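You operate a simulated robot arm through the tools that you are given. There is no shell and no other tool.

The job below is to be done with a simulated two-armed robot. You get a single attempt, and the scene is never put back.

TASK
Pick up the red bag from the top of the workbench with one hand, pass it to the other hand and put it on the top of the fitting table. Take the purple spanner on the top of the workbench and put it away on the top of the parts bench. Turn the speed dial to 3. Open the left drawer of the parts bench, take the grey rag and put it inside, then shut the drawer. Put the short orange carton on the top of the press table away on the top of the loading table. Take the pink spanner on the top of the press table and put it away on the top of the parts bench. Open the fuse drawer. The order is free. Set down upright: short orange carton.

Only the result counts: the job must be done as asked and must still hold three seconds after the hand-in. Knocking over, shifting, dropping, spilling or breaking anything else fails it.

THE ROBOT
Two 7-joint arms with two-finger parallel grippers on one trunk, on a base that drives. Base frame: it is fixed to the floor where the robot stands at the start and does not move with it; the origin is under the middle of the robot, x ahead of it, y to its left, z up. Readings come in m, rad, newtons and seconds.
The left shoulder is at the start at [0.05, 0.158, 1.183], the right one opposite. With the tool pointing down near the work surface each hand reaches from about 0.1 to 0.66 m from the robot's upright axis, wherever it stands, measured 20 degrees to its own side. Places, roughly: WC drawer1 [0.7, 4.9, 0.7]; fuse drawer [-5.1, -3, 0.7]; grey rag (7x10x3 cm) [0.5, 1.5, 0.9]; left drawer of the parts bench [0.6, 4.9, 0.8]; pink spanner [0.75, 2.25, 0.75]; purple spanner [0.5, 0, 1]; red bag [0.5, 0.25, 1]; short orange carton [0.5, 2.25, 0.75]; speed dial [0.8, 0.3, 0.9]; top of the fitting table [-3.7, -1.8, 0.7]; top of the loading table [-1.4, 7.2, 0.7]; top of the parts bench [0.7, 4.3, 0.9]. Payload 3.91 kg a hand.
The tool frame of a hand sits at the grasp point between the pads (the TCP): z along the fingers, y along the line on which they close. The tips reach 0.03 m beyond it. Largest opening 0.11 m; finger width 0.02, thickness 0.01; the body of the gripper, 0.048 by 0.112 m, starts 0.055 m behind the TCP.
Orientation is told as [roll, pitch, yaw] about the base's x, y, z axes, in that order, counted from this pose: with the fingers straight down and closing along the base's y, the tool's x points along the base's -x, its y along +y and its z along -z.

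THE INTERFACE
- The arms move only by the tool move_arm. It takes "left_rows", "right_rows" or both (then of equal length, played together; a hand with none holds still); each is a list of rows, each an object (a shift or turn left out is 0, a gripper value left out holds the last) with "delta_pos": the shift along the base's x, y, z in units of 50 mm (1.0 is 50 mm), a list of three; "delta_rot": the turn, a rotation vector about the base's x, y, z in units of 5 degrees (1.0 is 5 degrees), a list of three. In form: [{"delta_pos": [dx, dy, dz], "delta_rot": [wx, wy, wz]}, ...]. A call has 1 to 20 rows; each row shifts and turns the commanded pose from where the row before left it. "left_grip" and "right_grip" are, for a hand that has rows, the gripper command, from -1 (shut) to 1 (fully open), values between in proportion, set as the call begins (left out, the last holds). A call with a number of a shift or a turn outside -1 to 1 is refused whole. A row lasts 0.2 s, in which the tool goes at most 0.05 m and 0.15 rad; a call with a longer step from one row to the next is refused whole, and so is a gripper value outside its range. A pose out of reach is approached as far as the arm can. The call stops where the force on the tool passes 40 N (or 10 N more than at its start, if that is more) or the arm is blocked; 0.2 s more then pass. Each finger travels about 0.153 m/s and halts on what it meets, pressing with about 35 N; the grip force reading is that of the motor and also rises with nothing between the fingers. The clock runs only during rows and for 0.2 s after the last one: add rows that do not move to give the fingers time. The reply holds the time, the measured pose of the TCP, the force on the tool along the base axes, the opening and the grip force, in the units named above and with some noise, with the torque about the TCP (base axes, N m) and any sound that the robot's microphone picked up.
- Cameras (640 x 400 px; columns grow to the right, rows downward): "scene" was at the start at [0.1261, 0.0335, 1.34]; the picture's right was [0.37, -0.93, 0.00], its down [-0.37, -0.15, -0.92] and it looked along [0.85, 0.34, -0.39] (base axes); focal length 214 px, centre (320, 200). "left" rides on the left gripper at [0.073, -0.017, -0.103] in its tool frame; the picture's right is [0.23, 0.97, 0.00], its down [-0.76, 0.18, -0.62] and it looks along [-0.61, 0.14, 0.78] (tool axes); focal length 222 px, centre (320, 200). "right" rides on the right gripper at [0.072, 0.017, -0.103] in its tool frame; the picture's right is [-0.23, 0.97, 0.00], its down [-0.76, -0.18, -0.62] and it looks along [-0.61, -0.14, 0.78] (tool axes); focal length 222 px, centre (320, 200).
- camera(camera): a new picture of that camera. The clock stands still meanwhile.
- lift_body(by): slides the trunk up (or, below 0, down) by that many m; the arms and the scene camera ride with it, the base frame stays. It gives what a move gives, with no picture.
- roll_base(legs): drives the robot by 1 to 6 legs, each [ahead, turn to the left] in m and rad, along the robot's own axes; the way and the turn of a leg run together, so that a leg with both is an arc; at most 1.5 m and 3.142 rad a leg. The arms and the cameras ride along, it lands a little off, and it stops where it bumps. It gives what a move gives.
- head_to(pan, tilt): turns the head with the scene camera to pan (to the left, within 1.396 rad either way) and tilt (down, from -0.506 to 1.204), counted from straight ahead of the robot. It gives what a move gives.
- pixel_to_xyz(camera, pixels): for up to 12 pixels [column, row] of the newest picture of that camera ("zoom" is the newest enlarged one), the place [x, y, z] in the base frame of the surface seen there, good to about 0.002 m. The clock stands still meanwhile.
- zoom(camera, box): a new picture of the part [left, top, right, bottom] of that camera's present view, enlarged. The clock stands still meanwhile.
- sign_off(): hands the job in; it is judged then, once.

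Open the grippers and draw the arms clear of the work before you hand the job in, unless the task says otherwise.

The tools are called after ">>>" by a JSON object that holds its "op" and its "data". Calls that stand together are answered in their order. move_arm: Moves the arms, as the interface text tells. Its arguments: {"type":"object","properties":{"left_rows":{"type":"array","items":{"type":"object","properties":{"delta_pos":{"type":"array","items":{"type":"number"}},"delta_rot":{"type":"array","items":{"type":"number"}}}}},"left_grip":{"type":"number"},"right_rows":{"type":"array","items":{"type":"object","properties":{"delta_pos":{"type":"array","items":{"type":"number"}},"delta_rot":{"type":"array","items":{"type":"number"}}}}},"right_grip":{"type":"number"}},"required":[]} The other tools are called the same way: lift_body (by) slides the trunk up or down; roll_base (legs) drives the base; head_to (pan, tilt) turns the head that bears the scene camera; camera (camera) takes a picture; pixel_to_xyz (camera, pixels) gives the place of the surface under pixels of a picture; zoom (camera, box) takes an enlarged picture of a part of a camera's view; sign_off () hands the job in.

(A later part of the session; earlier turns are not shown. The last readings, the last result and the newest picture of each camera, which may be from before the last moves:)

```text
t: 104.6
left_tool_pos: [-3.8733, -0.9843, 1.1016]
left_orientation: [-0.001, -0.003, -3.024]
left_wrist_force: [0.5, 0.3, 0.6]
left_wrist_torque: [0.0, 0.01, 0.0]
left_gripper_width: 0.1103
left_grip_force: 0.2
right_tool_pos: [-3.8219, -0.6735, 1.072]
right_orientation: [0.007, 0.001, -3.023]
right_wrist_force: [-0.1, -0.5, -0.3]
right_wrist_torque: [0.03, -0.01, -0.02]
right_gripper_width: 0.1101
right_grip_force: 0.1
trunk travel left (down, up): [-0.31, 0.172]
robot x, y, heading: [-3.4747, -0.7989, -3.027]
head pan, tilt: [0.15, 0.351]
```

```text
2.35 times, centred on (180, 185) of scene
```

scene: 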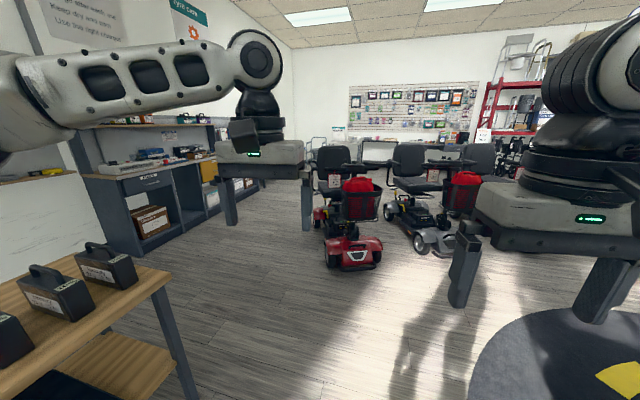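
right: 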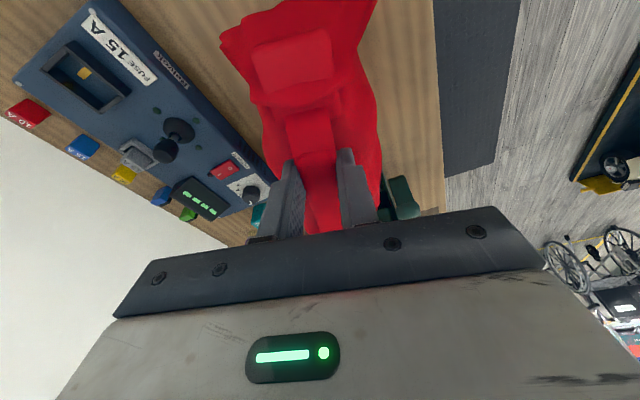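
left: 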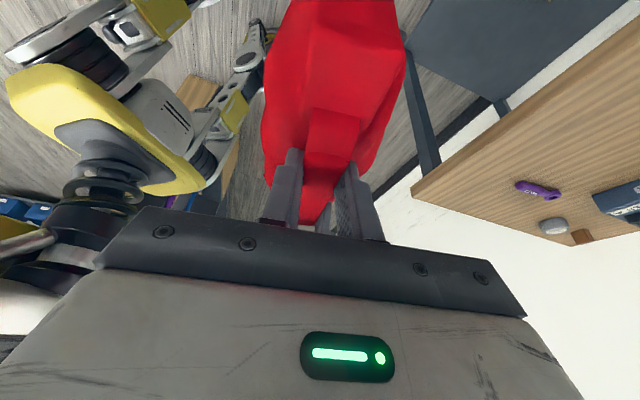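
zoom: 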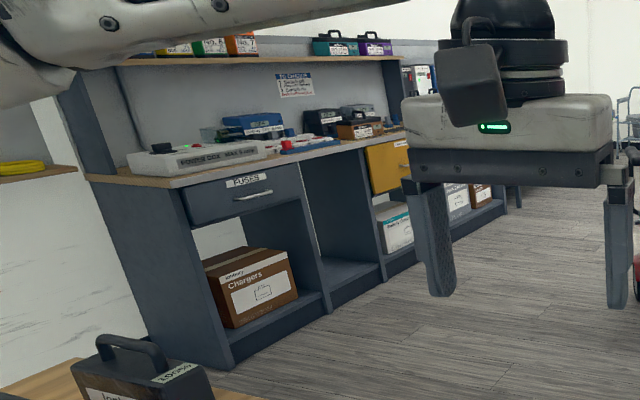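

The FUSES drawer face is at y≈−2.917, x≈−4.85..−5.3. The gap between the table (x −4.07) and the scooter (x −5.05) is about 1 m, so I'll drive west and then south through its middle.

>>> {"op": "roll_base", "data": {"legs": [[1.05, 0], [0, 1.45], [0.95, 0]]}}

>>> {"op": "head_to", "data": {"pan": -0.5, "tilt": 0.35}}

>>> {"op": "camera", "data": {"camera": "scene"}}

```text
t: 118.1
left_tool_pos: [-4.4266, -2.2959, 1.1019]
left_orientation: [-0.002, -0.003, -1.609]
left_wrist_force: [0.8, 0.8, 0.0]
left_wrist_torque: [0.0, -0.02, 0.01]
left_gripper_width: 0.1098
left_grip_force: 0.0
right_tool_pos: [-4.728, -2.1969, 1.0719]
right_orientation: [0.007, 0.0, -1.607]
right_wrist_force: [0.1, 0.4, 0.4]
right_wrist_torque: [0.0, 0.04, -0.03]
right_gripper_width: 0.1102
right_grip_force: 0.0
trunk travel left (down, up): [-0.31, 0.172]
robot x, y, heading: [-4.5487, -1.8738, -1.607]
head pan, tilt: [0.15, 0.351]
```

```text
t: 119.1
left_tool_pos: [-4.4275, -2.2965, 1.1009]
left_orientation: [-0.002, -0.002, -1.61]
left_wrist_force: [0.5, 0.5, 0.1]
left_wrist_torque: [0.0, 0.02, -0.01]
left_gripper_width: 0.1099
left_grip_force: 0.1
right_tool_pos: [-4.7279, -2.1973, 1.0715]
right_orientation: [0.006, -0.001, -1.607]
right_wrist_force: [0.1, 0.2, -0.3]
right_wrist_torque: [0.01, 0.03, -0.02]
right_gripper_width: 0.11
right_grip_force: 0.1
trunk travel left (down, up): [-0.31, 0.172]
robot x, y, heading: [-4.5477, -1.8702, -1.607]
head pan, tilt: [-0.499, 0.351]
```

```text
taken
```

scene: 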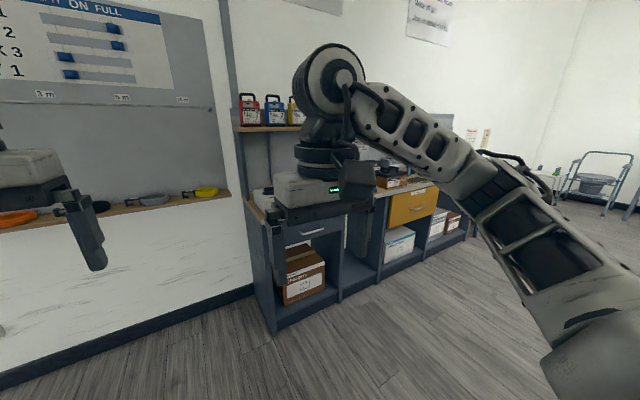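

I'll shift toward the drawer so the handle lies a little right of my centreline, then face south again.

>>> {"op": "roll_base", "data": {"legs": [[0, -0.807], [0.5, 0], [0, 0.84]]}}

>>> {"op": "head_to", "data": {"pan": -0.1, "tilt": 0.6}}

>>> {"op": "camera", "data": {"camera": "scene"}}

>>> {"op": "camera", "data": {"camera": "right"}}

```text
t: 126.4
left_tool_pos: [-4.8063, -2.6264, 1.101]
left_orientation: [-0.001, -0.004, -1.592]
left_wrist_force: [-0.6, 0.7, -0.1]
left_wrist_torque: [-0.03, -0.03, 0.03]
left_gripper_width: 0.1101
left_grip_force: 0.0
right_tool_pos: [-5.1075, -2.5315, 1.072]
right_orientation: [0.007, -0.001, -1.592]
right_wrist_force: [0.6, -0.1, -0.1]
right_wrist_torque: [-0.04, -0.03, 0.01]
right_gripper_width: 0.1097
right_grip_force: 0.0
trunk travel left (down, up): [-0.31, 0.172]
robot x, y, heading: [-4.9329, -2.2093, -1.594]
head pan, tilt: [-0.499, 0.351]
```

```text
t: 127.3
left_tool_pos: [-4.8052, -2.6254, 1.1018]
left_orientation: [-0.003, -0.004, -1.591]
left_wrist_force: [-0.8, 0.6, -0.4]
left_wrist_torque: [-0.04, -0.03, 0.02]
left_gripper_width: 0.1101
left_grip_force: 0.1
right_tool_pos: [-5.1075, -2.5324, 1.0718]
right_orientation: [0.007, 0.001, -1.592]
right_wrist_force: [-0.2, 0.3, -0.6]
right_wrist_torque: [0.02, 0.03, -0.01]
right_gripper_width: 0.1101
right_grip_force: 0.0
trunk travel left (down, up): [-0.31, 0.172]
robot x, y, heading: [-4.9346, -2.2046, -1.594]
head pan, tilt: [-0.099, 0.6]
```

```text
taken
```

scene: 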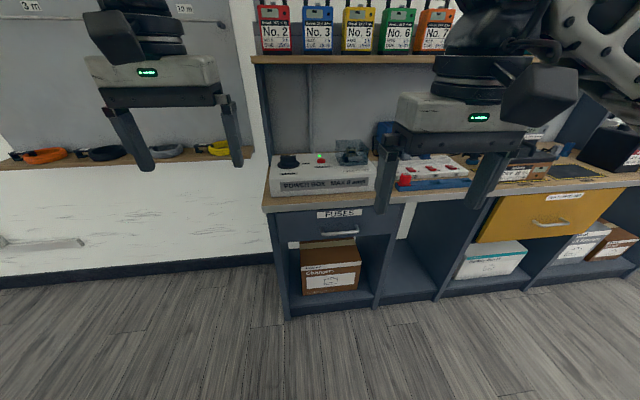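

```text
taken
```

right: 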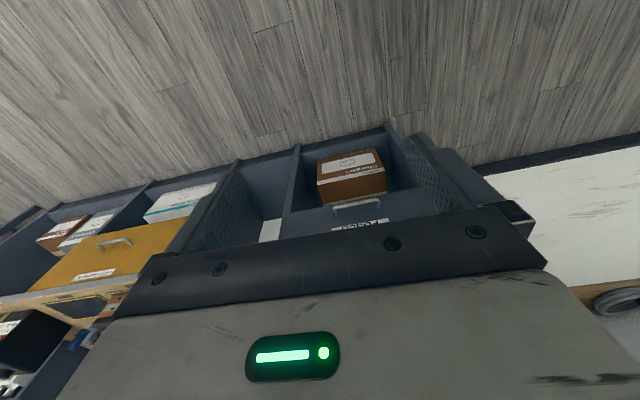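

>>> {"op": "zoom", "data": {"camera": "scene", "box": [270, 180, 410, 270]}}

>>> {"op": "pixel_to_xyz", "data": {"camera": "scene", "pixels": [[323, 236], [340, 234], [358, 232], [340, 230], [340, 240], [290, 225], [385, 215], [340, 213], [340, 205], [300, 243], [340, 200]]}}

```text
4.44 times, centred on (340, 225) of scene
```

zoom: 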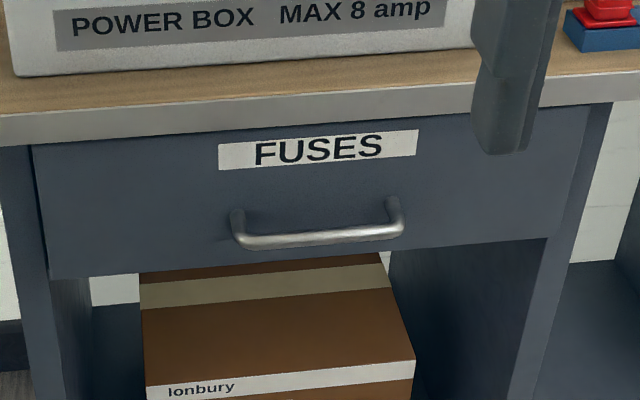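

```text
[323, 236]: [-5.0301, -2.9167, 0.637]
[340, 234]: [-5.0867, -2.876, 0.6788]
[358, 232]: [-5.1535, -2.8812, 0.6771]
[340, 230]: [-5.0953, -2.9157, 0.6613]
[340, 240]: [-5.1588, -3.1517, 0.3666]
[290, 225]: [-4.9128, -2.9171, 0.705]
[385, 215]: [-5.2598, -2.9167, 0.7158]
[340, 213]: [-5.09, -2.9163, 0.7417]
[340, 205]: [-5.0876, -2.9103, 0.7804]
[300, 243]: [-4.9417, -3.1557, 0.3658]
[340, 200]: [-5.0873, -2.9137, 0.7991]
```

The handle bar is at [-5.09,−2.878,0.678], about 36 mm off the face. I'll lower the trunk and turn the right hand 90° so it can grip the bar from the front with a vertical closing line.

>>> {"op": "lift_body", "data": {"by": -0.12}}

>>> {"op": "move_arm", "data": {"right_rows": [{"delta_rot": [0, 0, 1]}, {"delta_rot": [0, 0, 1]}, {"delta_rot": [0, 0, 1]}, {"delta_rot": [0, 0, 1]}, {"delta_rot": [0, 0, 1]}, {"delta_rot": [0, 0, 1]}, {"delta_rot": [0, 0, 1]}, {"delta_rot": [0, 0, 1]}, {"delta_rot": [0, 0, 1]}, {"delta_rot": [0, 0, 1]}, {"delta_rot": [0, 0, 1]}, {"delta_rot": [0, 0, 1]}, {"delta_rot": [0, 0, 1]}, {"delta_rot": [0, 0, 1]}, {"delta_rot": [0, 0, 1]}, {"delta_rot": [0, 0, 1]}, {"delta_rot": [0, 0, 1]}, {"delta_rot": [0, 0, 1]}]}}

```text
t: 128.8
left_tool_pos: [-4.8057, -2.6262, 0.982]
left_orientation: [-0.004, -0.005, -1.593]
left_wrist_force: [-0.2, -0.9, 0.8]
left_wrist_torque: [0.02, 0.01, 0.02]
left_gripper_width: 0.1102
left_grip_force: 0.0
right_tool_pos: [-5.1085, -2.533, 0.9513]
right_orientation: [0.006, -0.001, -1.591]
right_wrist_force: [-0.3, 0.2, 0.1]
right_wrist_torque: [0.04, -0.01, 0.0]
right_gripper_width: 0.1099
right_grip_force: 0.1
trunk travel left (down, up): [-0.19, 0.292]
robot x, y, heading: [-4.9375, -2.2064, -1.593]
head pan, tilt: [-0.099, 0.6]
```

```text
t: 132.6
left_tool_pos: [-4.8053, -2.6258, 0.9836]
left_orientation: [-0.001, -0.004, -1.593]
left_wrist_force: [-0.2, 0.1, 0.0]
left_wrist_torque: [0.0, -0.04, -0.05]
left_gripper_width: 0.1099
left_grip_force: 0.0
right_tool_pos: [-5.0674, -2.4812, 0.9404]
right_orientation: [0.009, -0.001, -0.024]
right_wrist_force: [1.2, 0.0, -0.3]
right_wrist_torque: [0.0, -0.01, 0.02]
right_gripper_width: 0.1102
right_grip_force: 0.0
right hand out of reach, approached as far as the arm can: row 15, 16, 17, 18
trunk travel left (down, up): [-0.19, 0.292]
robot x, y, heading: [-4.9336, -2.2036, -1.593]
head pan, tilt: [-0.099, 0.6]
```

The right hand reached a relative yaw of 90°. Now I'll pitch the fingers forward by 60° while moving forward and down.

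>>> {"op": "move_arm", "data": {"right_rows": [{"delta_rot": [-1, 0.02, 0], "delta_pos": [0, -0.3, -0.2]}, {"delta_rot": [-1, 0.02, 0], "delta_pos": [0, -0.3, -0.2]}, {"delta_rot": [-1, 0.02, 0], "delta_pos": [0, -0.3, -0.2]}, {"delta_rot": [-1, 0.02, 0], "delta_pos": [0, -0.3, -0.2]}, {"delta_rot": [-1, 0.02, 0], "delta_pos": [0, -0.3, -0.2]}, {"delta_rot": [-1, 0.02, 0], "delta_pos": [0, -0.3, -0.2]}, {"delta_rot": [-1, 0.02, 0], "delta_pos": [0, -0.3, -0.2]}, {"delta_rot": [-1, 0.02, 0], "delta_pos": [0, -0.3, -0.2]}, {"delta_rot": [-1, 0.02, 0], "delta_pos": [0, -0.3, -0.2]}, {"delta_rot": [-1, 0.02, 0], "delta_pos": [0, -0.3, -0.2]}, {"delta_rot": [-1, 0.02, 0], "delta_pos": [0, -0.3, -0.2]}, {"delta_rot": [-1, 0.02, 0], "delta_pos": [0, -0.3, -0.2]}, {}]}}

>>> {"op": "camera", "data": {"camera": "scene"}}

>>> {"op": "camera", "data": {"camera": "right"}}

```text
t: 135.4
left_tool_pos: [-4.8058, -2.6265, 0.9829]
left_orientation: [-0.002, -0.004, -1.591]
left_wrist_force: [0.2, 0.4, -0.3]
left_wrist_torque: [-0.02, 0.03, 0.01]
left_gripper_width: 0.1102
left_grip_force: 0.1
right_tool_pos: [-5.0437, -2.6382, 0.8229]
right_orientation: [-1.04, -0.002, -0.019]
right_wrist_force: [0.0, 0.1, -0.1]
right_wrist_torque: [0.02, 0.02, 0.02]
right_gripper_width: 0.11
right_grip_force: 0.0
right hand out of reach, approached as far as the arm can: row 1, 2, 3, 4
trunk travel left (down, up): [-0.19, 0.292]
robot x, y, heading: [-4.9346, -2.2056, -1.597]
head pan, tilt: [-0.099, 0.6]
```

```text
taken
```

scene: 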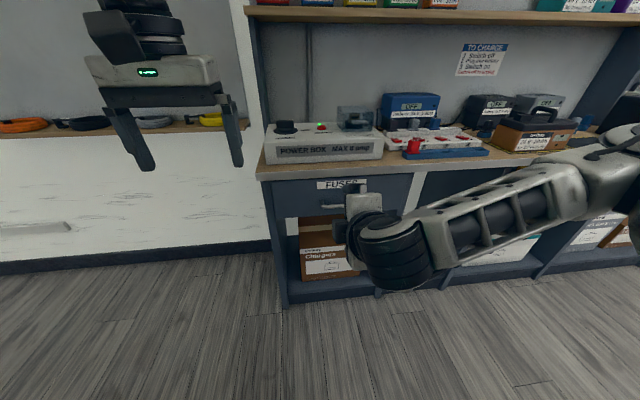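

```text
taken
```

right: 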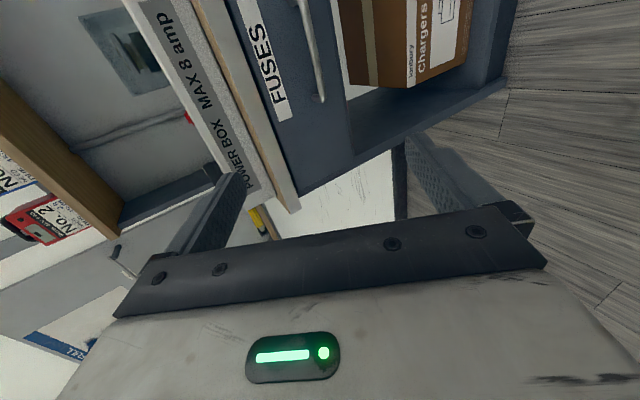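

The hand now points forward and down at 60°. I'll pitch another 25° to nearly horizontal and move in front of the handle.

>>> {"op": "move_arm", "data": {"right_rows": [{"delta_rot": [-1, 0.02, 0], "delta_pos": [-0.19, -0.3, -0.49]}, {"delta_rot": [-1, 0.02, 0], "delta_pos": [-0.19, -0.3, -0.49]}, {"delta_rot": [-1, 0.02, 0], "delta_pos": [-0.19, -0.4, -0.49]}, {"delta_rot": [-1, 0.02, 0], "delta_pos": [-0.19, -0.5, -0.49]}, {"delta_rot": [-1, 0.02, 0], "delta_pos": [-0.19, -0.5, -0.49]}, {}]}}

>>> {"op": "camera", "data": {"camera": "right"}}

>>> {"op": "camera", "data": {"camera": "scene"}}

```text
t: 136.8
left_tool_pos: [-4.8055, -2.6248, 0.9816]
left_orientation: [0.0, -0.004, -1.592]
left_wrist_force: [-0.1, 0.0, 0.6]
left_wrist_torque: [0.01, -0.03, -0.01]
left_gripper_width: 0.1098
left_grip_force: 0.0
right_tool_pos: [-4.9943, -2.7227, 0.761]
right_orientation: [-1.47, -0.001, -0.032]
right_wrist_force: [0.1, 0.9, 0.9]
right_wrist_torque: [-0.02, 0.01, 0.03]
right_gripper_width: 0.1101
right_grip_force: 0.0
right hand out of reach, approached as far as the arm can: row 3, 4, 5
trunk travel left (down, up): [-0.19, 0.292]
robot x, y, heading: [-4.9396, -2.2069, -1.592]
head pan, tilt: [-0.099, 0.6]
```

```text
taken
```

right: 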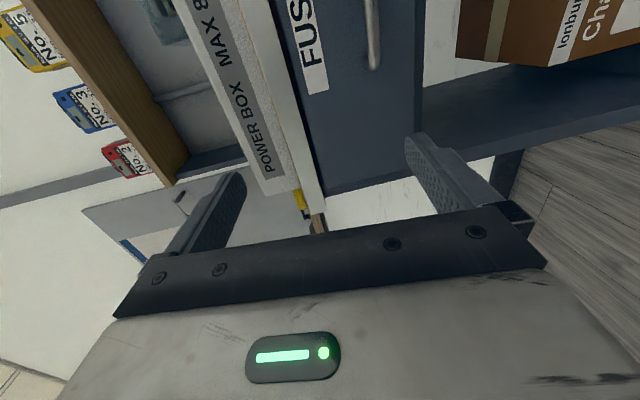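

```text
taken
```

scene: 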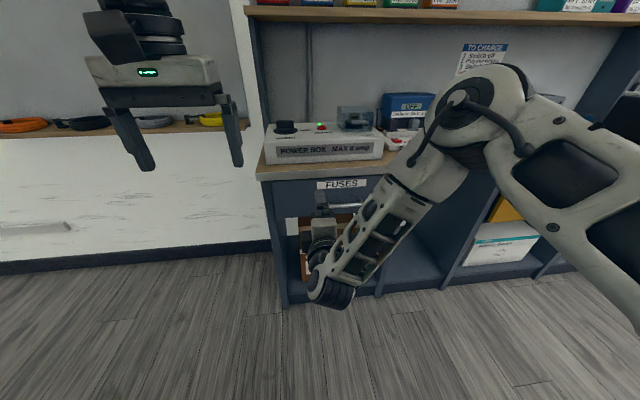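

The elbow has risen toward the bench side. I'll check its clearance from the shelf and the tools.

>>> {"op": "pixel_to_xyz", "data": {"camera": "scene", "pixels": [[470, 110], [430, 160], [500, 75], [390, 190], [330, 285], [560, 120], [360, 250], [323, 200]]}}

```text
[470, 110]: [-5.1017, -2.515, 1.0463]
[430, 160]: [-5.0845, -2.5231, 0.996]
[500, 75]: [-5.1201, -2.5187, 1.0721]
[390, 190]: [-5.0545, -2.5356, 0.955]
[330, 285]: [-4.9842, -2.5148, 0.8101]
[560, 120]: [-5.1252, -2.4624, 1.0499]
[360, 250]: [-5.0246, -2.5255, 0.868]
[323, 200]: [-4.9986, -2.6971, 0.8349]
```

The elbow has 0.35 m of clearance to the bench, so this posture is fine. I'll position with the trunk and base instead: lower 8 cm, turn right 0.12 rad, then move forward.

>>> {"op": "lift_body", "data": {"by": -0.083}}

>>> {"op": "roll_base", "data": {"legs": [[0, -0.12], [0.08, 0]]}}

>>> {"op": "camera", "data": {"camera": "right"}}

>>> {"op": "camera", "data": {"camera": "scene"}}

```text
t: 138.0
left_tool_pos: [-4.8054, -2.6261, 0.8984]
left_orientation: [-0.002, -0.004, -1.591]
left_wrist_force: [-0.7, -0.1, 0.1]
left_wrist_torque: [0.02, -0.01, 0.01]
left_gripper_width: 0.1099
left_grip_force: 0.1
right_tool_pos: [-4.9948, -2.7232, 0.6768]
right_orientation: [-1.47, 0.0, -0.032]
right_wrist_force: [0.4, 0.3, 0.3]
right_wrist_torque: [-0.01, 0.01, -0.02]
right_gripper_width: 0.1098
right_grip_force: 0.1
trunk travel left (down, up): [-0.107, 0.375]
robot x, y, heading: [-4.9373, -2.2054, -1.594]
head pan, tilt: [-0.099, 0.6]
```

```text
t: 139.6
left_tool_pos: [-4.8674, -2.7182, 0.9]
left_orientation: [-0.002, -0.003, -1.709]
left_wrist_force: [0.1, -0.4, -0.1]
left_wrist_torque: [0.03, 0.01, 0.01]
left_gripper_width: 0.11
left_grip_force: 0.0
right_tool_pos: [-5.0663, -2.7928, 0.677]
right_orientation: [-1.47, 0.002, -0.151]
right_wrist_force: [-0.3, 0.4, -0.5]
right_wrist_torque: [0.05, 0.01, 0.03]
right_gripper_width: 0.1096
right_grip_force: 0.0
trunk travel left (down, up): [-0.107, 0.375]
robot x, y, heading: [-4.9447, -2.2828, -1.708]
head pan, tilt: [-0.099, 0.6]
```

```text
taken
```

right: 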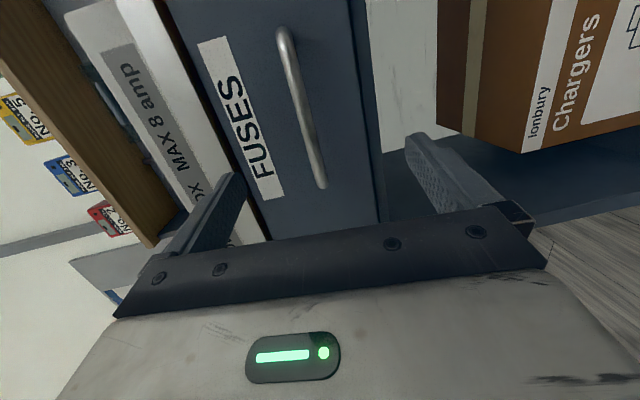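

```text
taken
```

scene: 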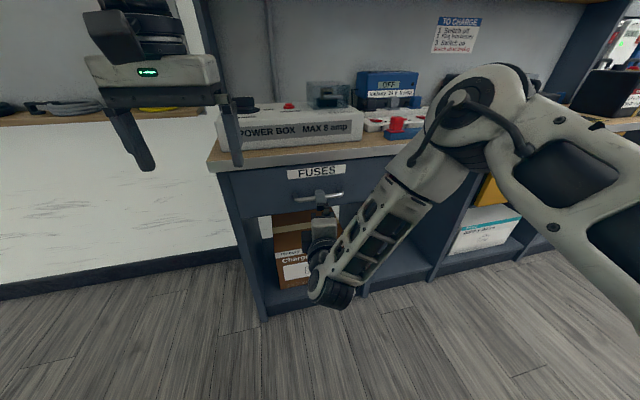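

The bar lies between the fingers in the right camera view, at (305,110). I'll drive forward 7 cm to bring the handle between the pads.

>>> {"op": "roll_base", "data": {"legs": [[0.07, 0]]}}

>>> {"op": "camera", "data": {"camera": "right"}}

```text
t: 140.6
left_tool_pos: [-4.876, -2.7874, 0.898]
left_orientation: [-0.002, -0.003, -1.71]
left_wrist_force: [-0.3, 0.6, 0.4]
left_wrist_torque: [0.01, 0.0, -0.01]
left_gripper_width: 0.1104
left_grip_force: 0.1
right_tool_pos: [-5.0753, -2.8601, 0.6779]
right_orientation: [-1.469, 0.0, -0.15]
right_wrist_force: [-0.6, 0.3, -0.2]
right_wrist_torque: [-0.02, -0.03, 0.03]
right_gripper_width: 0.1099
right_grip_force: 0.1
trunk travel left (down, up): [-0.107, 0.375]
robot x, y, heading: [-4.9551, -2.3508, -1.707]
head pan, tilt: [-0.099, 0.6]
```

```text
taken
```

right: 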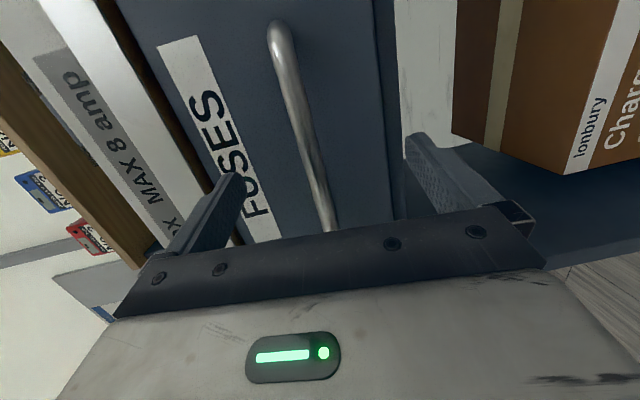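

The bar is between the pads. I'll close the right gripper.

>>> {"op": "move_arm", "data": {"right_rows": [{}, {}, {}, {}, {}], "right_grip": -1}}

>>> {"op": "camera", "data": {"camera": "right"}}

```text
t: 141.8
left_tool_pos: [-4.8766, -2.7851, 0.8991]
left_orientation: [-0.002, -0.006, -1.708]
left_wrist_force: [0.3, -0.5, -0.2]
left_wrist_torque: [-0.02, 0.04, 0.01]
left_gripper_width: 0.1103
left_grip_force: 0.1
right_tool_pos: [-5.0752, -2.8602, 0.6791]
right_orientation: [-1.476, 0.0, -0.148]
right_wrist_force: [-0.5, -2.3, 18.6]
right_wrist_torque: [-0.33, 0.82, 0.36]
right_gripper_width: 0.0123
right_grip_force: 44.4
trunk travel left (down, up): [-0.107, 0.375]
robot x, y, heading: [-4.9557, -2.3519, -1.707]
head pan, tilt: [-0.099, 0.6]
```

```text
taken
```

right: 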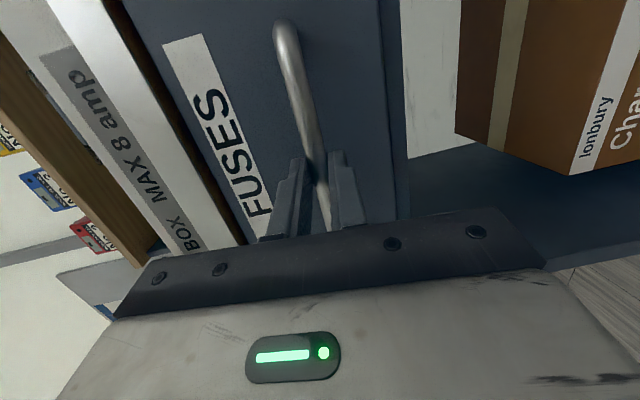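

The bar is gripped at 12.3 mm. I'll relieve the vertical load slightly and start pulling by backing the base in short steps, correcting the sideways drift with the arm.

>>> {"op": "move_arm", "data": {"right_rows": [{"delta_pos": [0, 0, 0.06]}, {}]}}

>>> {"op": "roll_base", "data": {"legs": [[-0.08, 0]]}}

>>> {"op": "move_arm", "data": {"right_rows": [{"delta_pos": [-0.2, 0, 0]}, {}]}}

>>> {"op": "camera", "data": {"camera": "scene"}}

```text
t: 142.4
left_tool_pos: [-4.876, -2.7852, 0.9006]
left_orientation: [-0.002, -0.003, -1.709]
left_wrist_force: [-0.3, -0.1, -0.5]
left_wrist_torque: [0.0, 0.0, -0.01]
left_gripper_width: 0.1101
left_grip_force: 0.0
right_tool_pos: [-5.0749, -2.8604, 0.6797]
right_orientation: [-1.466, 0.003, -0.148]
right_wrist_force: [2.9, -1.3, 10.7]
right_wrist_torque: [-0.27, 0.91, -0.81]
right_gripper_width: 0.0126
right_grip_force: 45.2
trunk travel left (down, up): [-0.107, 0.375]
robot x, y, heading: [-4.9584, -2.3515, -1.707]
head pan, tilt: [-0.099, 0.6]
```

```text
t: 143.5
left_tool_pos: [-4.8667, -2.7064, 0.8997]
left_orientation: [-0.001, -0.003, -1.706]
left_wrist_force: [-0.1, -0.3, -0.7]
left_wrist_torque: [-0.02, 0.01, -0.01]
left_gripper_width: 0.11
left_grip_force: 0.2
right_tool_pos: [-5.0707, -2.7813, 0.6797]
right_orientation: [-1.472, 0.004, -0.165]
right_wrist_force: [-33.6, 0.3, 7.5]
right_wrist_torque: [-0.15, 0.81, -1.22]
right_gripper_width: 0.0129
right_grip_force: 44.6
trunk travel left (down, up): [-0.107, 0.375]
robot x, y, heading: [-4.9442, -2.274, -1.71]
head pan, tilt: [-0.099, 0.6]
```

```text
t: 144.1
left_tool_pos: [-4.8636, -2.7075, 0.8976]
left_orientation: [-0.004, -0.001, -1.705]
left_wrist_force: [-0.8, -0.2, -0.6]
left_wrist_torque: [0.0, 0.0, -0.01]
left_gripper_width: 0.1101
left_grip_force: 0.1
right_tool_pos: [-5.0709, -2.7793, 0.6812]
right_orientation: [-1.464, 0.007, -0.158]
right_wrist_force: [28.2, -2.0, -8.2]
right_wrist_torque: [0.13, 0.54, 0.24]
right_gripper_width: 0.0126
right_grip_force: 45.1
trunk travel left (down, up): [-0.107, 0.375]
robot x, y, heading: [-4.941, -2.2708, -1.707]
head pan, tilt: [-0.099, 0.6]
```

```text
taken
```

scene: 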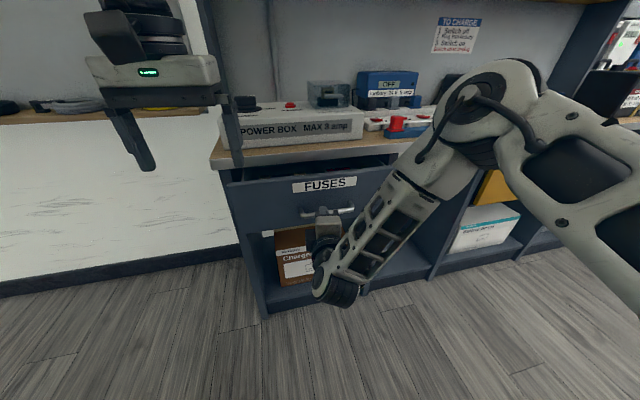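

The drawer moved out 8 cm, and the lateral force has flipped sign, so the next step is already pre-compensated. I'll keep backing.

>>> {"op": "roll_base", "data": {"legs": [[-0.08, 0]]}}

>>> {"op": "move_arm", "data": {"right_rows": [{"delta_pos": [-0.17, 0, 0]}, {}]}}

>>> {"op": "roll_base", "data": {"legs": [[-0.08, 0]]}}

>>> {"op": "camera", "data": {"camera": "scene"}}

```text
t: 145.2
left_tool_pos: [-4.8544, -2.6281, 0.8986]
left_orientation: [0.001, -0.002, -1.707]
left_wrist_force: [-0.6, -0.2, -0.5]
left_wrist_torque: [-0.02, -0.03, 0.0]
left_gripper_width: 0.11
left_grip_force: 0.0
right_tool_pos: [-5.0703, -2.7019, 0.6789]
right_orientation: [-1.468, 0.011, -0.184]
right_wrist_force: [-19.0, 1.7, -11.0]
right_wrist_torque: [0.29, 0.65, -0.63]
right_gripper_width: 0.0124
right_grip_force: 45.0
trunk travel left (down, up): [-0.107, 0.375]
robot x, y, heading: [-4.9333, -2.1979, -1.706]
head pan, tilt: [-0.099, 0.6]
```

```text
t: 145.8
left_tool_pos: [-4.8529, -2.6292, 0.8986]
left_orientation: [-0.002, -0.002, -1.708]
left_wrist_force: [-0.6, -0.3, 0.0]
left_wrist_torque: [0.01, 0.0, -0.02]
left_gripper_width: 0.1097
left_grip_force: 0.1
right_tool_pos: [-5.0705, -2.7004, 0.6796]
right_orientation: [-1.456, 0.012, -0.175]
right_wrist_force: [25.0, 1.1, -14.3]
right_wrist_torque: [0.22, 0.4, 0.05]
right_gripper_width: 0.0124
right_grip_force: 44.5
right hand out of reach, approached as far as the arm can: row 1
trunk travel left (down, up): [-0.107, 0.375]
robot x, y, heading: [-4.9351, -2.1917, -1.708]
head pan, tilt: [-0.099, 0.6]
```

```text
t: 146.8
left_tool_pos: [-4.8434, -2.5504, 0.898]
left_orientation: [0.0, 0.002, -1.708]
left_wrist_force: [0.5, -0.1, 0.1]
left_wrist_torque: [0.0, 0.0, 0.02]
left_gripper_width: 0.1099
left_grip_force: 0.0
right_tool_pos: [-5.0694, -2.6236, 0.6801]
right_orientation: [-1.461, 0.015, -0.204]
right_wrist_force: [-18.9, 1.9, -18.4]
right_wrist_torque: [0.43, 0.43, -0.16]
right_gripper_width: 0.0126
right_grip_force: 45.4
trunk travel left (down, up): [-0.107, 0.375]
robot x, y, heading: [-4.9242, -2.1187, -1.716]
head pan, tilt: [-0.099, 0.6]
```

```text
taken
```

scene: 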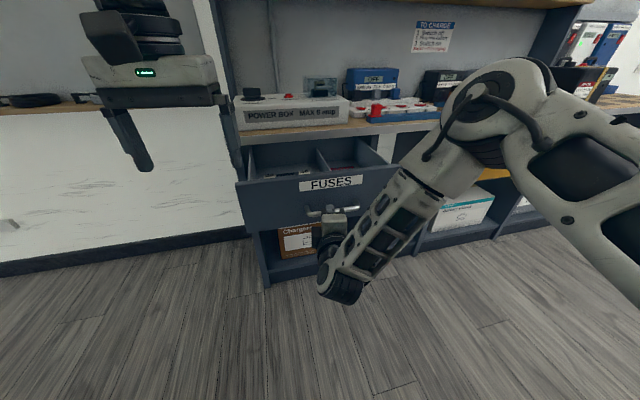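

The drawer is now 24 cm out. I'll pull a little more, watching the pull force for the end stop.

>>> {"op": "move_arm", "data": {"right_rows": [{"delta_pos": [-0.15, 0, 0.1]}, {}]}}

>>> {"op": "roll_base", "data": {"legs": [[-0.05, 0]]}}

>>> {"op": "camera", "data": {"camera": "scene"}}

```text
t: 147.6
left_tool_pos: [-4.8436, -2.5504, 0.8993]
left_orientation: [-0.002, -0.003, -1.71]
left_wrist_force: [0.3, -0.7, 1.0]
left_wrist_torque: [-0.01, -0.01, 0.0]
left_gripper_width: 0.1098
left_grip_force: 0.2
right_tool_pos: [-5.071, -2.6203, 0.681]
right_orientation: [-1.434, 0.017, -0.19]
right_wrist_force: [2.3, 1.9, -5.0]
right_wrist_torque: [0.18, 0.46, -0.37]
right_gripper_width: 0.013
right_grip_force: 44.3
trunk travel left (down, up): [-0.107, 0.375]
robot x, y, heading: [-4.925, -2.1156, -1.708]
head pan, tilt: [-0.099, 0.6]
stopped in row 2 (right hand): the force on the tool passed its limit at 41 N (the readings are from after the stop); the commanded pose is now the measured one
```

```text
t: 148.5
left_tool_pos: [-4.8359, -2.501, 0.8987]
left_orientation: [0.002, -0.001, -1.708]
left_wrist_force: [-0.7, -0.7, 0.3]
left_wrist_torque: [0.0, 0.02, -0.04]
left_gripper_width: 0.1098
left_grip_force: 0.1
right_tool_pos: [-5.0694, -2.5714, 0.6823]
right_orientation: [-1.44, 0.019, -0.205]
right_wrist_force: [-31.8, 1.7, -4.4]
right_wrist_torque: [0.12, 0.43, -0.4]
right_gripper_width: 0.0126
right_grip_force: 45.3
trunk travel left (down, up): [-0.107, 0.375]
robot x, y, heading: [-4.9175, -2.0634, -1.717]
head pan, tilt: [-0.099, 0.6]
```

```text
taken
```

scene: 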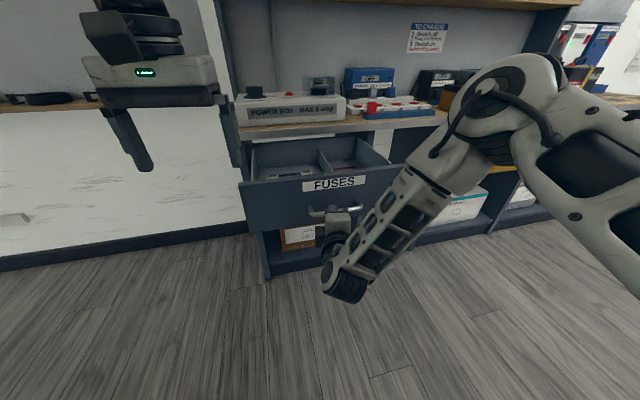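

It is now open about 29 cm and still moving freely. I'll ease the sideways load and pull a bit more to find the stop.

>>> {"op": "move_arm", "data": {"right_rows": [{"delta_pos": [-0.1, 0, 0]}, {}]}}

>>> {"op": "roll_base", "data": {"legs": [[-0.05, 0]]}}

```text
t: 149.1
left_tool_pos: [-4.8344, -2.5005, 0.8991]
left_orientation: [-0.004, -0.002, -1.707]
left_wrist_force: [0.0, -0.2, 0.2]
left_wrist_torque: [0.0, -0.01, 0.0]
left_gripper_width: 0.1101
left_grip_force: 0.0
right_tool_pos: [-5.071, -2.5731, 0.6818]
right_orientation: [-1.433, 0.025, -0.202]
right_wrist_force: [16.4, -1.5, -7.6]
right_wrist_torque: [0.12, 0.36, -0.35]
right_gripper_width: 0.0126
right_grip_force: 45.6
trunk travel left (down, up): [-0.107, 0.375]
robot x, y, heading: [-4.9152, -2.0594, -1.711]
head pan, tilt: [-0.099, 0.6]
```

```text
t: 150.0
left_tool_pos: [-4.833, -2.4795, 0.8993]
left_orientation: [-0.001, -0.004, -1.708]
left_wrist_force: [-0.4, 0.2, -0.3]
left_wrist_torque: [-0.04, 0.0, 0.0]
left_gripper_width: 0.1101
left_grip_force: 0.1
right_tool_pos: [-5.0721, -2.5531, 0.683]
right_orientation: [-1.438, 0.023, -0.213]
right_wrist_force: [0.8, -1.6, -1.8]
right_wrist_torque: [0.09, 0.05, -0.16]
right_gripper_width: 0.0125
right_grip_force: 44.4
trunk travel left (down, up): [-0.107, 0.375]
robot x, y, heading: [-4.9118, -2.0425, -1.711]
head pan, tilt: [-0.099, 0.6]
stopped in leg 1: the force on the tool passed its limit at 113 N (the readings are from after the stop); the commanded pose is now the measured one
```

The end stop was reached at about 0.31 m, so the drawer is fully open. I'll release the handle and back straight off.

>>> {"op": "move_arm", "data": {"right_rows": [{}, {}, {}, {}], "right_grip": 1}}

>>> {"op": "roll_base", "data": {"legs": [[-0.25, 0]]}}

>>> {"op": "head_to", "data": {"pan": -0.15, "tilt": 0.55}}

>>> {"op": "camera", "data": {"camera": "scene"}}

```text
t: 151.0
left_tool_pos: [-4.8331, -2.4789, 0.8983]
left_orientation: [-0.004, -0.004, -1.708]
left_wrist_force: [0.2, 0.7, 0.2]
left_wrist_torque: [0.0, 0.0, 0.0]
left_gripper_width: 0.1099
left_grip_force: 0.0
right_tool_pos: [-5.0725, -2.5528, 0.6827]
right_orientation: [-1.441, 0.022, -0.213]
right_wrist_force: [-0.4, 0.7, 0.1]
right_wrist_torque: [0.0, 0.0, -0.01]
right_gripper_width: 0.1101
right_grip_force: 0.1
trunk travel left (down, up): [-0.107, 0.375]
robot x, y, heading: [-4.9136, -2.0477, -1.714]
head pan, tilt: [-0.099, 0.6]
```

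```text
t: 152.8
left_tool_pos: [-4.7974, -2.2361, 0.8991]
left_orientation: [-0.002, -0.004, -1.707]
left_wrist_force: [0.2, 0.0, 0.3]
left_wrist_torque: [-0.02, 0.01, 0.01]
left_gripper_width: 0.1097
left_grip_force: 0.1
right_tool_pos: [-5.0376, -2.3112, 0.6822]
right_orientation: [-1.441, 0.024, -0.212]
right_wrist_force: [-0.1, 0.5, -0.5]
right_wrist_torque: [0.01, 0.01, -0.01]
right_gripper_width: 0.1099
right_grip_force: 0.0
trunk travel left (down, up): [-0.107, 0.375]
robot x, y, heading: [-4.8816, -1.8026, -1.711]
head pan, tilt: [-0.099, 0.6]
```

```text
t: 153.4
left_tool_pos: [-4.7979, -2.2364, 0.8974]
left_orientation: [-0.001, -0.005, -1.708]
left_wrist_force: [0.5, 0.9, -0.9]
left_wrist_torque: [-0.04, -0.02, 0.0]
left_gripper_width: 0.1101
left_grip_force: 0.1
right_tool_pos: [-5.0367, -2.3106, 0.6827]
right_orientation: [-1.439, 0.023, -0.211]
right_wrist_force: [0.4, 0.6, 0.9]
right_wrist_torque: [0.03, -0.01, 0.02]
right_gripper_width: 0.11
right_grip_force: 0.1
trunk travel left (down, up): [-0.107, 0.375]
robot x, y, heading: [-4.8817, -1.8014, -1.715]
head pan, tilt: [-0.15, 0.55]
```

```text
taken
```

scene: 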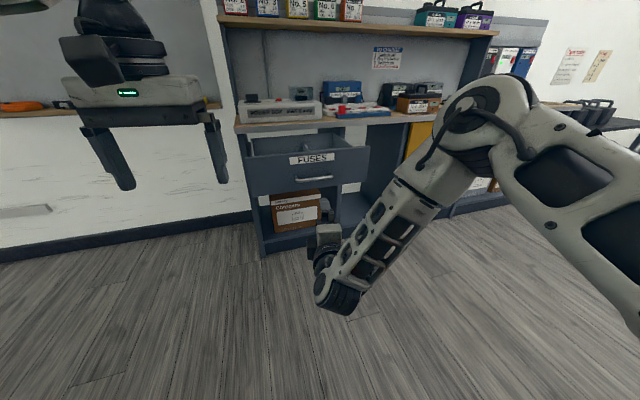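

The drawer stands fully open. I'll raise the trunk and bring the right hand back to a tool-down, neutral pose.

>>> {"op": "lift_body", "data": {"by": 0.25}}

>>> {"op": "move_arm", "data": {"right_rows": [{"delta_rot": [0.978, -0.209, 0], "delta_pos": [0, 0.1, 0.15]}, {"delta_rot": [0.978, -0.209, 0], "delta_pos": [0, 0.1, 0.15]}, {"delta_rot": [0.978, -0.209, 0], "delta_pos": [0, 0.1, 0.15]}, {"delta_rot": [0.978, -0.209, 0], "delta_pos": [0, 0.1, 0.15]}, {"delta_rot": [0.978, -0.209, 0], "delta_pos": [0, 0.1, 0.15]}, {"delta_rot": [0.978, -0.209, 0], "delta_pos": [-0.05, 0.1, 0.15]}, {"delta_rot": [0.978, -0.209, 0], "delta_pos": [-0.05, 0.1, 0.15]}, {"delta_rot": [0.978, -0.209, 0], "delta_pos": [-0.05, 0.1, 0.15]}, {"delta_rot": [0.978, -0.209, 0], "delta_pos": [-0.05, 0.1, 0.15]}, {"delta_rot": [0.978, -0.209, 0], "delta_pos": [-0.05, 0.1, 0.15]}, {"delta_rot": [0.978, -0.209, 0], "delta_pos": [-0.05, 0.1, 0]}, {"delta_rot": [0.978, -0.209, 0], "delta_pos": [-0.05, 0.1, 0]}, {"delta_rot": [0.978, -0.209, 0], "delta_pos": [-0.05, 0.1, 0]}, {"delta_rot": [0.978, -0.209, 0], "delta_pos": [-0.05, 0.1, 0]}, {"delta_rot": [0.978, -0.209, 0]}, {"delta_rot": [0.978, -0.209, 0]}, {"delta_rot": [0.489, -0.1, 0]}]}}

>>> {"op": "move_arm", "data": {"right_rows": [{"delta_rot": [0, 0, -1]}, {"delta_rot": [0, 0, -1]}, {"delta_rot": [0, 0, -1]}, {"delta_rot": [0, 0, -1]}, {"delta_rot": [0, 0, -1]}, {"delta_rot": [0, 0, -1]}, {"delta_rot": [0, 0, -1]}, {"delta_rot": [0, 0, -1]}, {"delta_rot": [0, 0, -1]}, {"delta_rot": [0, 0, -1]}, {"delta_rot": [0, 0, -1]}, {"delta_rot": [0, 0, -1]}, {"delta_rot": [0, 0, -1]}, {"delta_rot": [0, 0, -1]}, {"delta_rot": [0, 0, -1]}, {"delta_rot": [0, 0, -1]}, {"delta_rot": [0, 0, -1]}]}}

>>> {"op": "camera", "data": {"camera": "scene"}}

```text
t: 156.0
left_tool_pos: [-4.7972, -2.2365, 1.1475]
left_orientation: [-0.002, -0.004, -1.707]
left_wrist_force: [-0.2, 0.6, -0.2]
left_wrist_torque: [-0.05, 0.0, -0.01]
left_gripper_width: 0.1102
left_grip_force: 0.0
right_tool_pos: [-5.037, -2.3113, 0.9319]
right_orientation: [-1.44, 0.023, -0.21]
right_wrist_force: [0.3, -0.3, -0.3]
right_wrist_torque: [-0.03, 0.02, -0.01]
right_gripper_width: 0.1102
right_grip_force: 0.2
trunk travel left (down, up): [-0.357, 0.125]
robot x, y, heading: [-4.8845, -1.8025, -1.713]
head pan, tilt: [-0.15, 0.55]
```

```text
t: 159.6
left_tool_pos: [-4.7974, -2.2369, 1.1481]
left_orientation: [-0.002, -0.003, -1.709]
left_wrist_force: [0.1, -0.7, 0.7]
left_wrist_torque: [0.0, -0.01, 0.0]
left_gripper_width: 0.1101
left_grip_force: 0.1
right_tool_pos: [-5.0463, -2.2398, 0.9967]
right_orientation: [-0.571, 0.016, -0.194]
right_wrist_force: [-0.4, 0.3, 0.0]
right_wrist_torque: [0.0, 0.0, -0.01]
right_gripper_width: 0.1101
right_grip_force: 0.0
right hand out of reach, approached as far as the arm can: row 10, 11, 12, 13, 14, 15, 16
trunk travel left (down, up): [-0.357, 0.125]
robot x, y, heading: [-4.8795, -1.801, -1.709]
head pan, tilt: [-0.15, 0.55]
```

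```text
t: 163.2
left_tool_pos: [-4.7979, -2.237, 1.1483]
left_orientation: [-0.002, -0.005, -1.707]
left_wrist_force: [0.2, -0.2, 0.5]
left_wrist_torque: [-0.01, -0.03, 0.0]
left_gripper_width: 0.1101
left_grip_force: 0.0
right_tool_pos: [-5.0461, -2.2395, 0.9968]
right_orientation: [-0.528, 0.016, -1.678]
right_wrist_force: [-0.4, 0.4, 0.2]
right_wrist_torque: [0.0, -0.03, 0.03]
right_gripper_width: 0.11
right_grip_force: 0.1
trunk travel left (down, up): [-0.357, 0.125]
robot x, y, heading: [-4.8782, -1.8005, -1.707]
head pan, tilt: [-0.15, 0.55]
```

```text
taken
```

scene: 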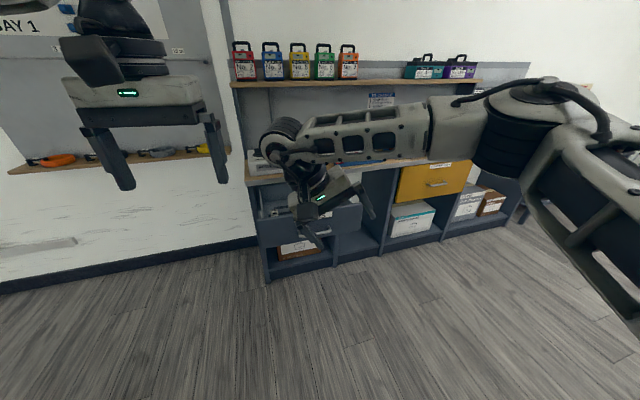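

The right hand still has a 30° roll. I'll undo that and pull the hand in for travel.

>>> {"op": "move_arm", "data": {"right_rows": [{"delta_rot": [-0.107, -0.994, 0]}, {"delta_rot": [-0.107, -0.994, 0]}, {"delta_rot": [-0.107, -0.994, 0]}, {"delta_rot": [-0.107, -0.994, 0]}, {"delta_rot": [-0.107, -0.994, 0], "delta_pos": [0, 0.3, 0.4]}, {"delta_rot": [-0.107, -0.994, 0], "delta_pos": [0, 0.3, 0.4]}, {"delta_pos": [0, 0.3, 0.4]}, {"delta_pos": [0, 0.3, 0.4]}, {"delta_pos": [0, 0.3, 0.4]}, {}]}}

>>> {"op": "camera", "data": {"camera": "scene"}}

```text
t: 165.4
left_tool_pos: [-4.7977, -2.2367, 1.1489]
left_orientation: [-0.002, -0.004, -1.706]
left_wrist_force: [-0.3, 0.4, 0.5]
left_wrist_torque: [-0.04, 0.01, 0.01]
left_gripper_width: 0.1099
left_grip_force: 0.0
right_tool_pos: [-5.0465, -2.1663, 1.0963]
right_orientation: [-0.005, 0.013, -1.669]
right_wrist_force: [0.4, -0.8, 0.2]
right_wrist_torque: [-0.05, -0.03, 0.02]
right_gripper_width: 0.11
right_grip_force: 0.1
trunk travel left (down, up): [-0.357, 0.125]
robot x, y, heading: [-4.8785, -1.8016, -1.706]
head pan, tilt: [-0.15, 0.55]
```

```text
taken
```

scene: 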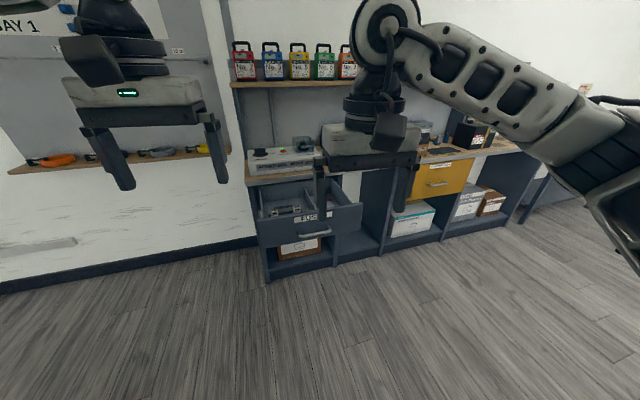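

Both hands are neutral and the fuse drawer stays open. I'll retrace my route north between scooter and table, then east.

>>> {"op": "roll_base", "data": {"legs": [[0, 2.93], [0.95, 0], [0, -1.2]]}}

>>> {"op": "head_to", "data": {"pan": 0.0, "tilt": 0.4}}

>>> {"op": "camera", "data": {"camera": "scene"}}

```text
t: 180.1
left_tool_pos: [-4.1312, -0.7675, 1.1488]
left_orientation: [-0.002, -0.002, 0.027]
left_wrist_force: [0.6, 0.0, 0.5]
left_wrist_torque: [-0.04, 0.0, -0.01]
left_gripper_width: 0.11
left_grip_force: 0.0
right_tool_pos: [-4.1581, -1.0248, 1.0959]
right_orientation: [-0.004, 0.011, 0.065]
right_wrist_force: [0.9, -0.1, -1.0]
right_wrist_torque: [0.03, 0.02, -0.01]
right_gripper_width: 0.1098
right_grip_force: 0.1
trunk travel left (down, up): [-0.357, 0.125]
robot x, y, heading: [-4.546, -0.9166, 0.02]
head pan, tilt: [-0.15, 0.55]
```

```text
t: 180.8
left_tool_pos: [-4.1303, -0.7684, 1.1493]
left_orientation: [-0.002, -0.005, 0.026]
left_wrist_force: [0.4, -0.6, -0.1]
left_wrist_torque: [-0.02, -0.01, 0.0]
left_gripper_width: 0.11
left_grip_force: 0.1
right_tool_pos: [-4.1592, -1.0233, 1.0955]
right_orientation: [-0.005, 0.012, 0.064]
right_wrist_force: [-0.2, 0.1, -0.1]
right_wrist_torque: [0.0, 0.02, -0.03]
right_gripper_width: 0.1101
right_grip_force: 0.0
trunk travel left (down, up): [-0.357, 0.125]
robot x, y, heading: [-4.5396, -0.9213, 0.021]
head pan, tilt: [0.0, 0.4]
```

```text
taken
```

scene: 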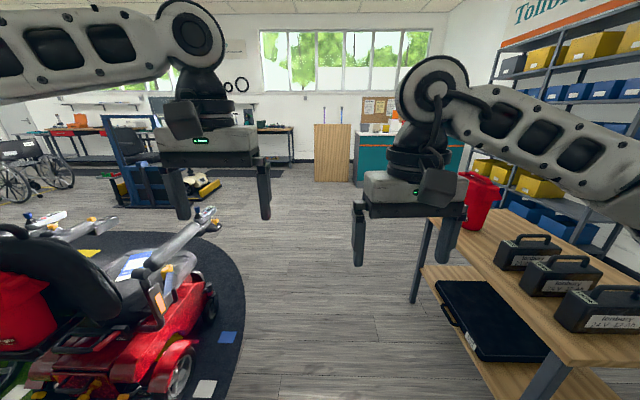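

The way ahead is clear. I'll drive east and then northeast toward the workbench.

>>> {"op": "roll_base", "data": {"legs": [[1.0, 0], [1.0, 0], [0, 0.455], [1.2, 0], [1.2, 0], [0, -0.47]]}}

>>> {"op": "head_to", "data": {"pan": 0.2, "tilt": 0.5}}

>>> {"op": "camera", "data": {"camera": "scene"}}

```text
t: 204.7
left_tool_pos: [-0.024, 0.3525, 1.1493]
left_orientation: [-0.001, -0.002, 0.008]
left_wrist_force: [0.3, -0.1, 0.9]
left_wrist_torque: [0.01, -0.02, 0.02]
left_gripper_width: 0.1101
left_grip_force: 0.0
right_tool_pos: [-0.0597, 0.0975, 1.0966]
right_orientation: [-0.003, 0.013, 0.044]
right_wrist_force: [-0.2, -0.3, 0.4]
right_wrist_torque: [-0.01, -0.05, -0.01]
right_gripper_width: 0.1102
right_grip_force: 0.1
trunk travel left (down, up): [-0.357, 0.125]
robot x, y, heading: [-0.4437, 0.2083, 0.002]
head pan, tilt: [0.0, 0.4]
```

```text
t: 205.4
left_tool_pos: [-0.0252, 0.3532, 1.1491]
left_orientation: [0.0, -0.002, 0.007]
left_wrist_force: [-0.2, -0.8, 0.7]
left_wrist_torque: [0.0, 0.0, 0.02]
left_gripper_width: 0.1099
left_grip_force: 0.1
right_tool_pos: [-0.0598, 0.0973, 1.0968]
right_orientation: [-0.003, 0.011, 0.046]
right_wrist_force: [0.4, 1.0, 0.7]
right_wrist_torque: [-0.02, 0.01, -0.01]
right_gripper_width: 0.1099
right_grip_force: 0.2
trunk travel left (down, up): [-0.357, 0.125]
robot x, y, heading: [-0.443, 0.2105, 0.008]
head pan, tilt: [0.201, 0.499]
```

```text
taken
```

scene: 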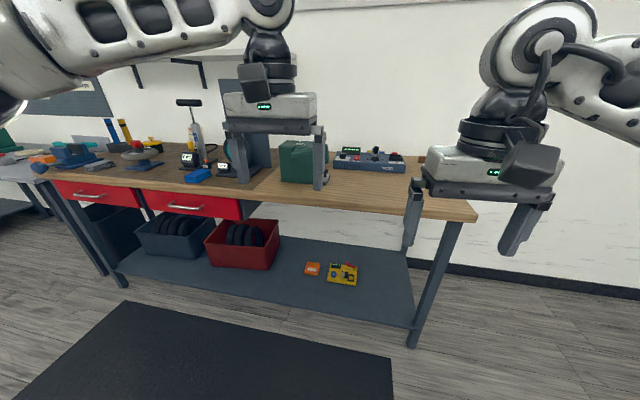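

I'm in front of the workbench. I'll measure the under-shelf front edge to see how close the base can go.

>>> {"op": "pixel_to_xyz", "data": {"camera": "scene", "pixels": [[250, 300], [350, 312], [412, 340], [450, 240], [380, 205], [410, 322], [345, 152], [380, 160], [200, 175], [300, 160]]}}

>>> {"op": "zoom", "data": {"camera": "scene", "box": [260, 110, 480, 240]}}

```text
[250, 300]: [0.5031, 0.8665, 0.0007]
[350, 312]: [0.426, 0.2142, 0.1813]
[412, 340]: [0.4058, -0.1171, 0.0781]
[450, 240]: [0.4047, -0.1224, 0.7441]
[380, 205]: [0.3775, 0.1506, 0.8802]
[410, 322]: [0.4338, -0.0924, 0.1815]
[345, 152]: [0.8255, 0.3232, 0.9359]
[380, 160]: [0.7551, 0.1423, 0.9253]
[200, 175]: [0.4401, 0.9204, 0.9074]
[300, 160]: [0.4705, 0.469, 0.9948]
```

```text
2.91 times, centred on (370, 175) of scene
```

zoom: 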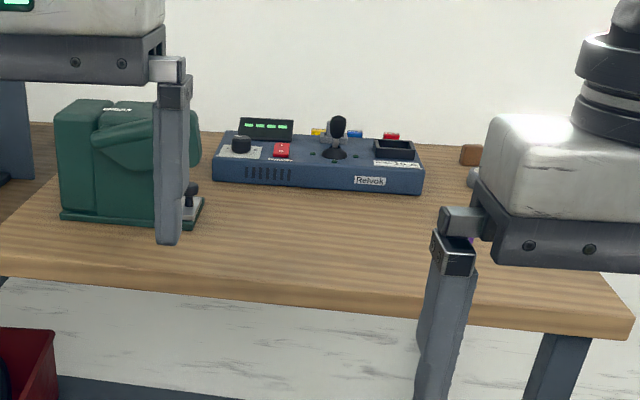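

The shelf front is at x≈0.405 and the bench edge at 0.377, so the base can go to about x≈0.09. I'll drive forward and look at the dial with the left hand.

>>> {"op": "roll_base", "data": {"legs": [[0.52, 0]]}}

>>> {"op": "head_to", "data": {"pan": 0.15, "tilt": 0.6}}

>>> {"op": "camera", "data": {"camera": "scene"}}

>>> {"op": "camera", "data": {"camera": "left"}}

```text
t: 208.4
left_tool_pos: [0.4821, 0.3555, 1.1485]
left_orientation: [-0.002, -0.002, 0.008]
left_wrist_force: [-0.2, -1.3, -0.5]
left_wrist_torque: [0.0, 0.01, -0.01]
left_gripper_width: 0.11
left_grip_force: 0.0
right_tool_pos: [0.449, 0.0991, 1.0955]
right_orientation: [-0.003, 0.013, 0.047]
right_wrist_force: [0.2, 0.0, 0.5]
right_wrist_torque: [-0.01, 0.0, -0.04]
right_gripper_width: 0.1098
right_grip_force: 0.1
trunk travel left (down, up): [-0.357, 0.125]
robot x, y, heading: [0.0643, 0.2124, 0.006]
head pan, tilt: [0.201, 0.499]
```

```text
t: 209.0
left_tool_pos: [0.4825, 0.3543, 1.1485]
left_orientation: [-0.002, -0.003, 0.007]
left_wrist_force: [-0.9, 0.7, -0.3]
left_wrist_torque: [-0.01, 0.0, -0.02]
left_gripper_width: 0.1097
left_grip_force: 0.2
right_tool_pos: [0.4485, 0.1004, 1.097]
right_orientation: [-0.005, 0.012, 0.046]
right_wrist_force: [0.2, 0.3, 0.7]
right_wrist_torque: [-0.01, 0.01, -0.01]
right_gripper_width: 0.11
right_grip_force: 0.0
trunk travel left (down, up): [-0.357, 0.125]
robot x, y, heading: [0.0664, 0.2147, 0.005]
head pan, tilt: [0.15, 0.6]
```

```text
taken
```

scene: 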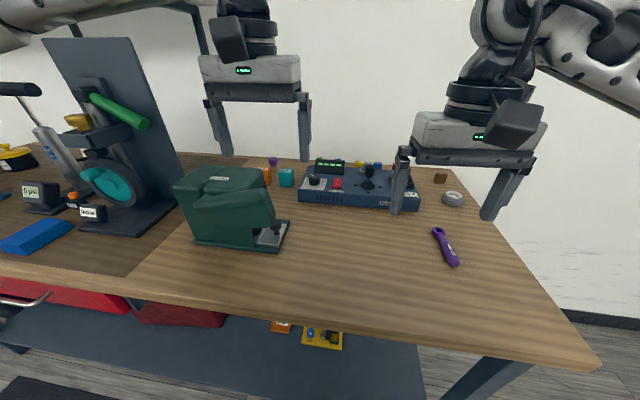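

```text
taken
```

left: 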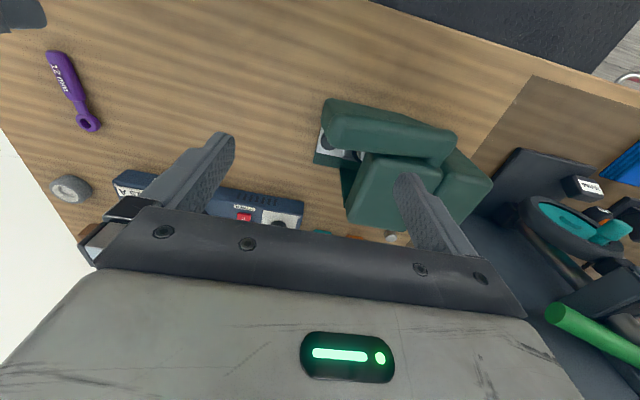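

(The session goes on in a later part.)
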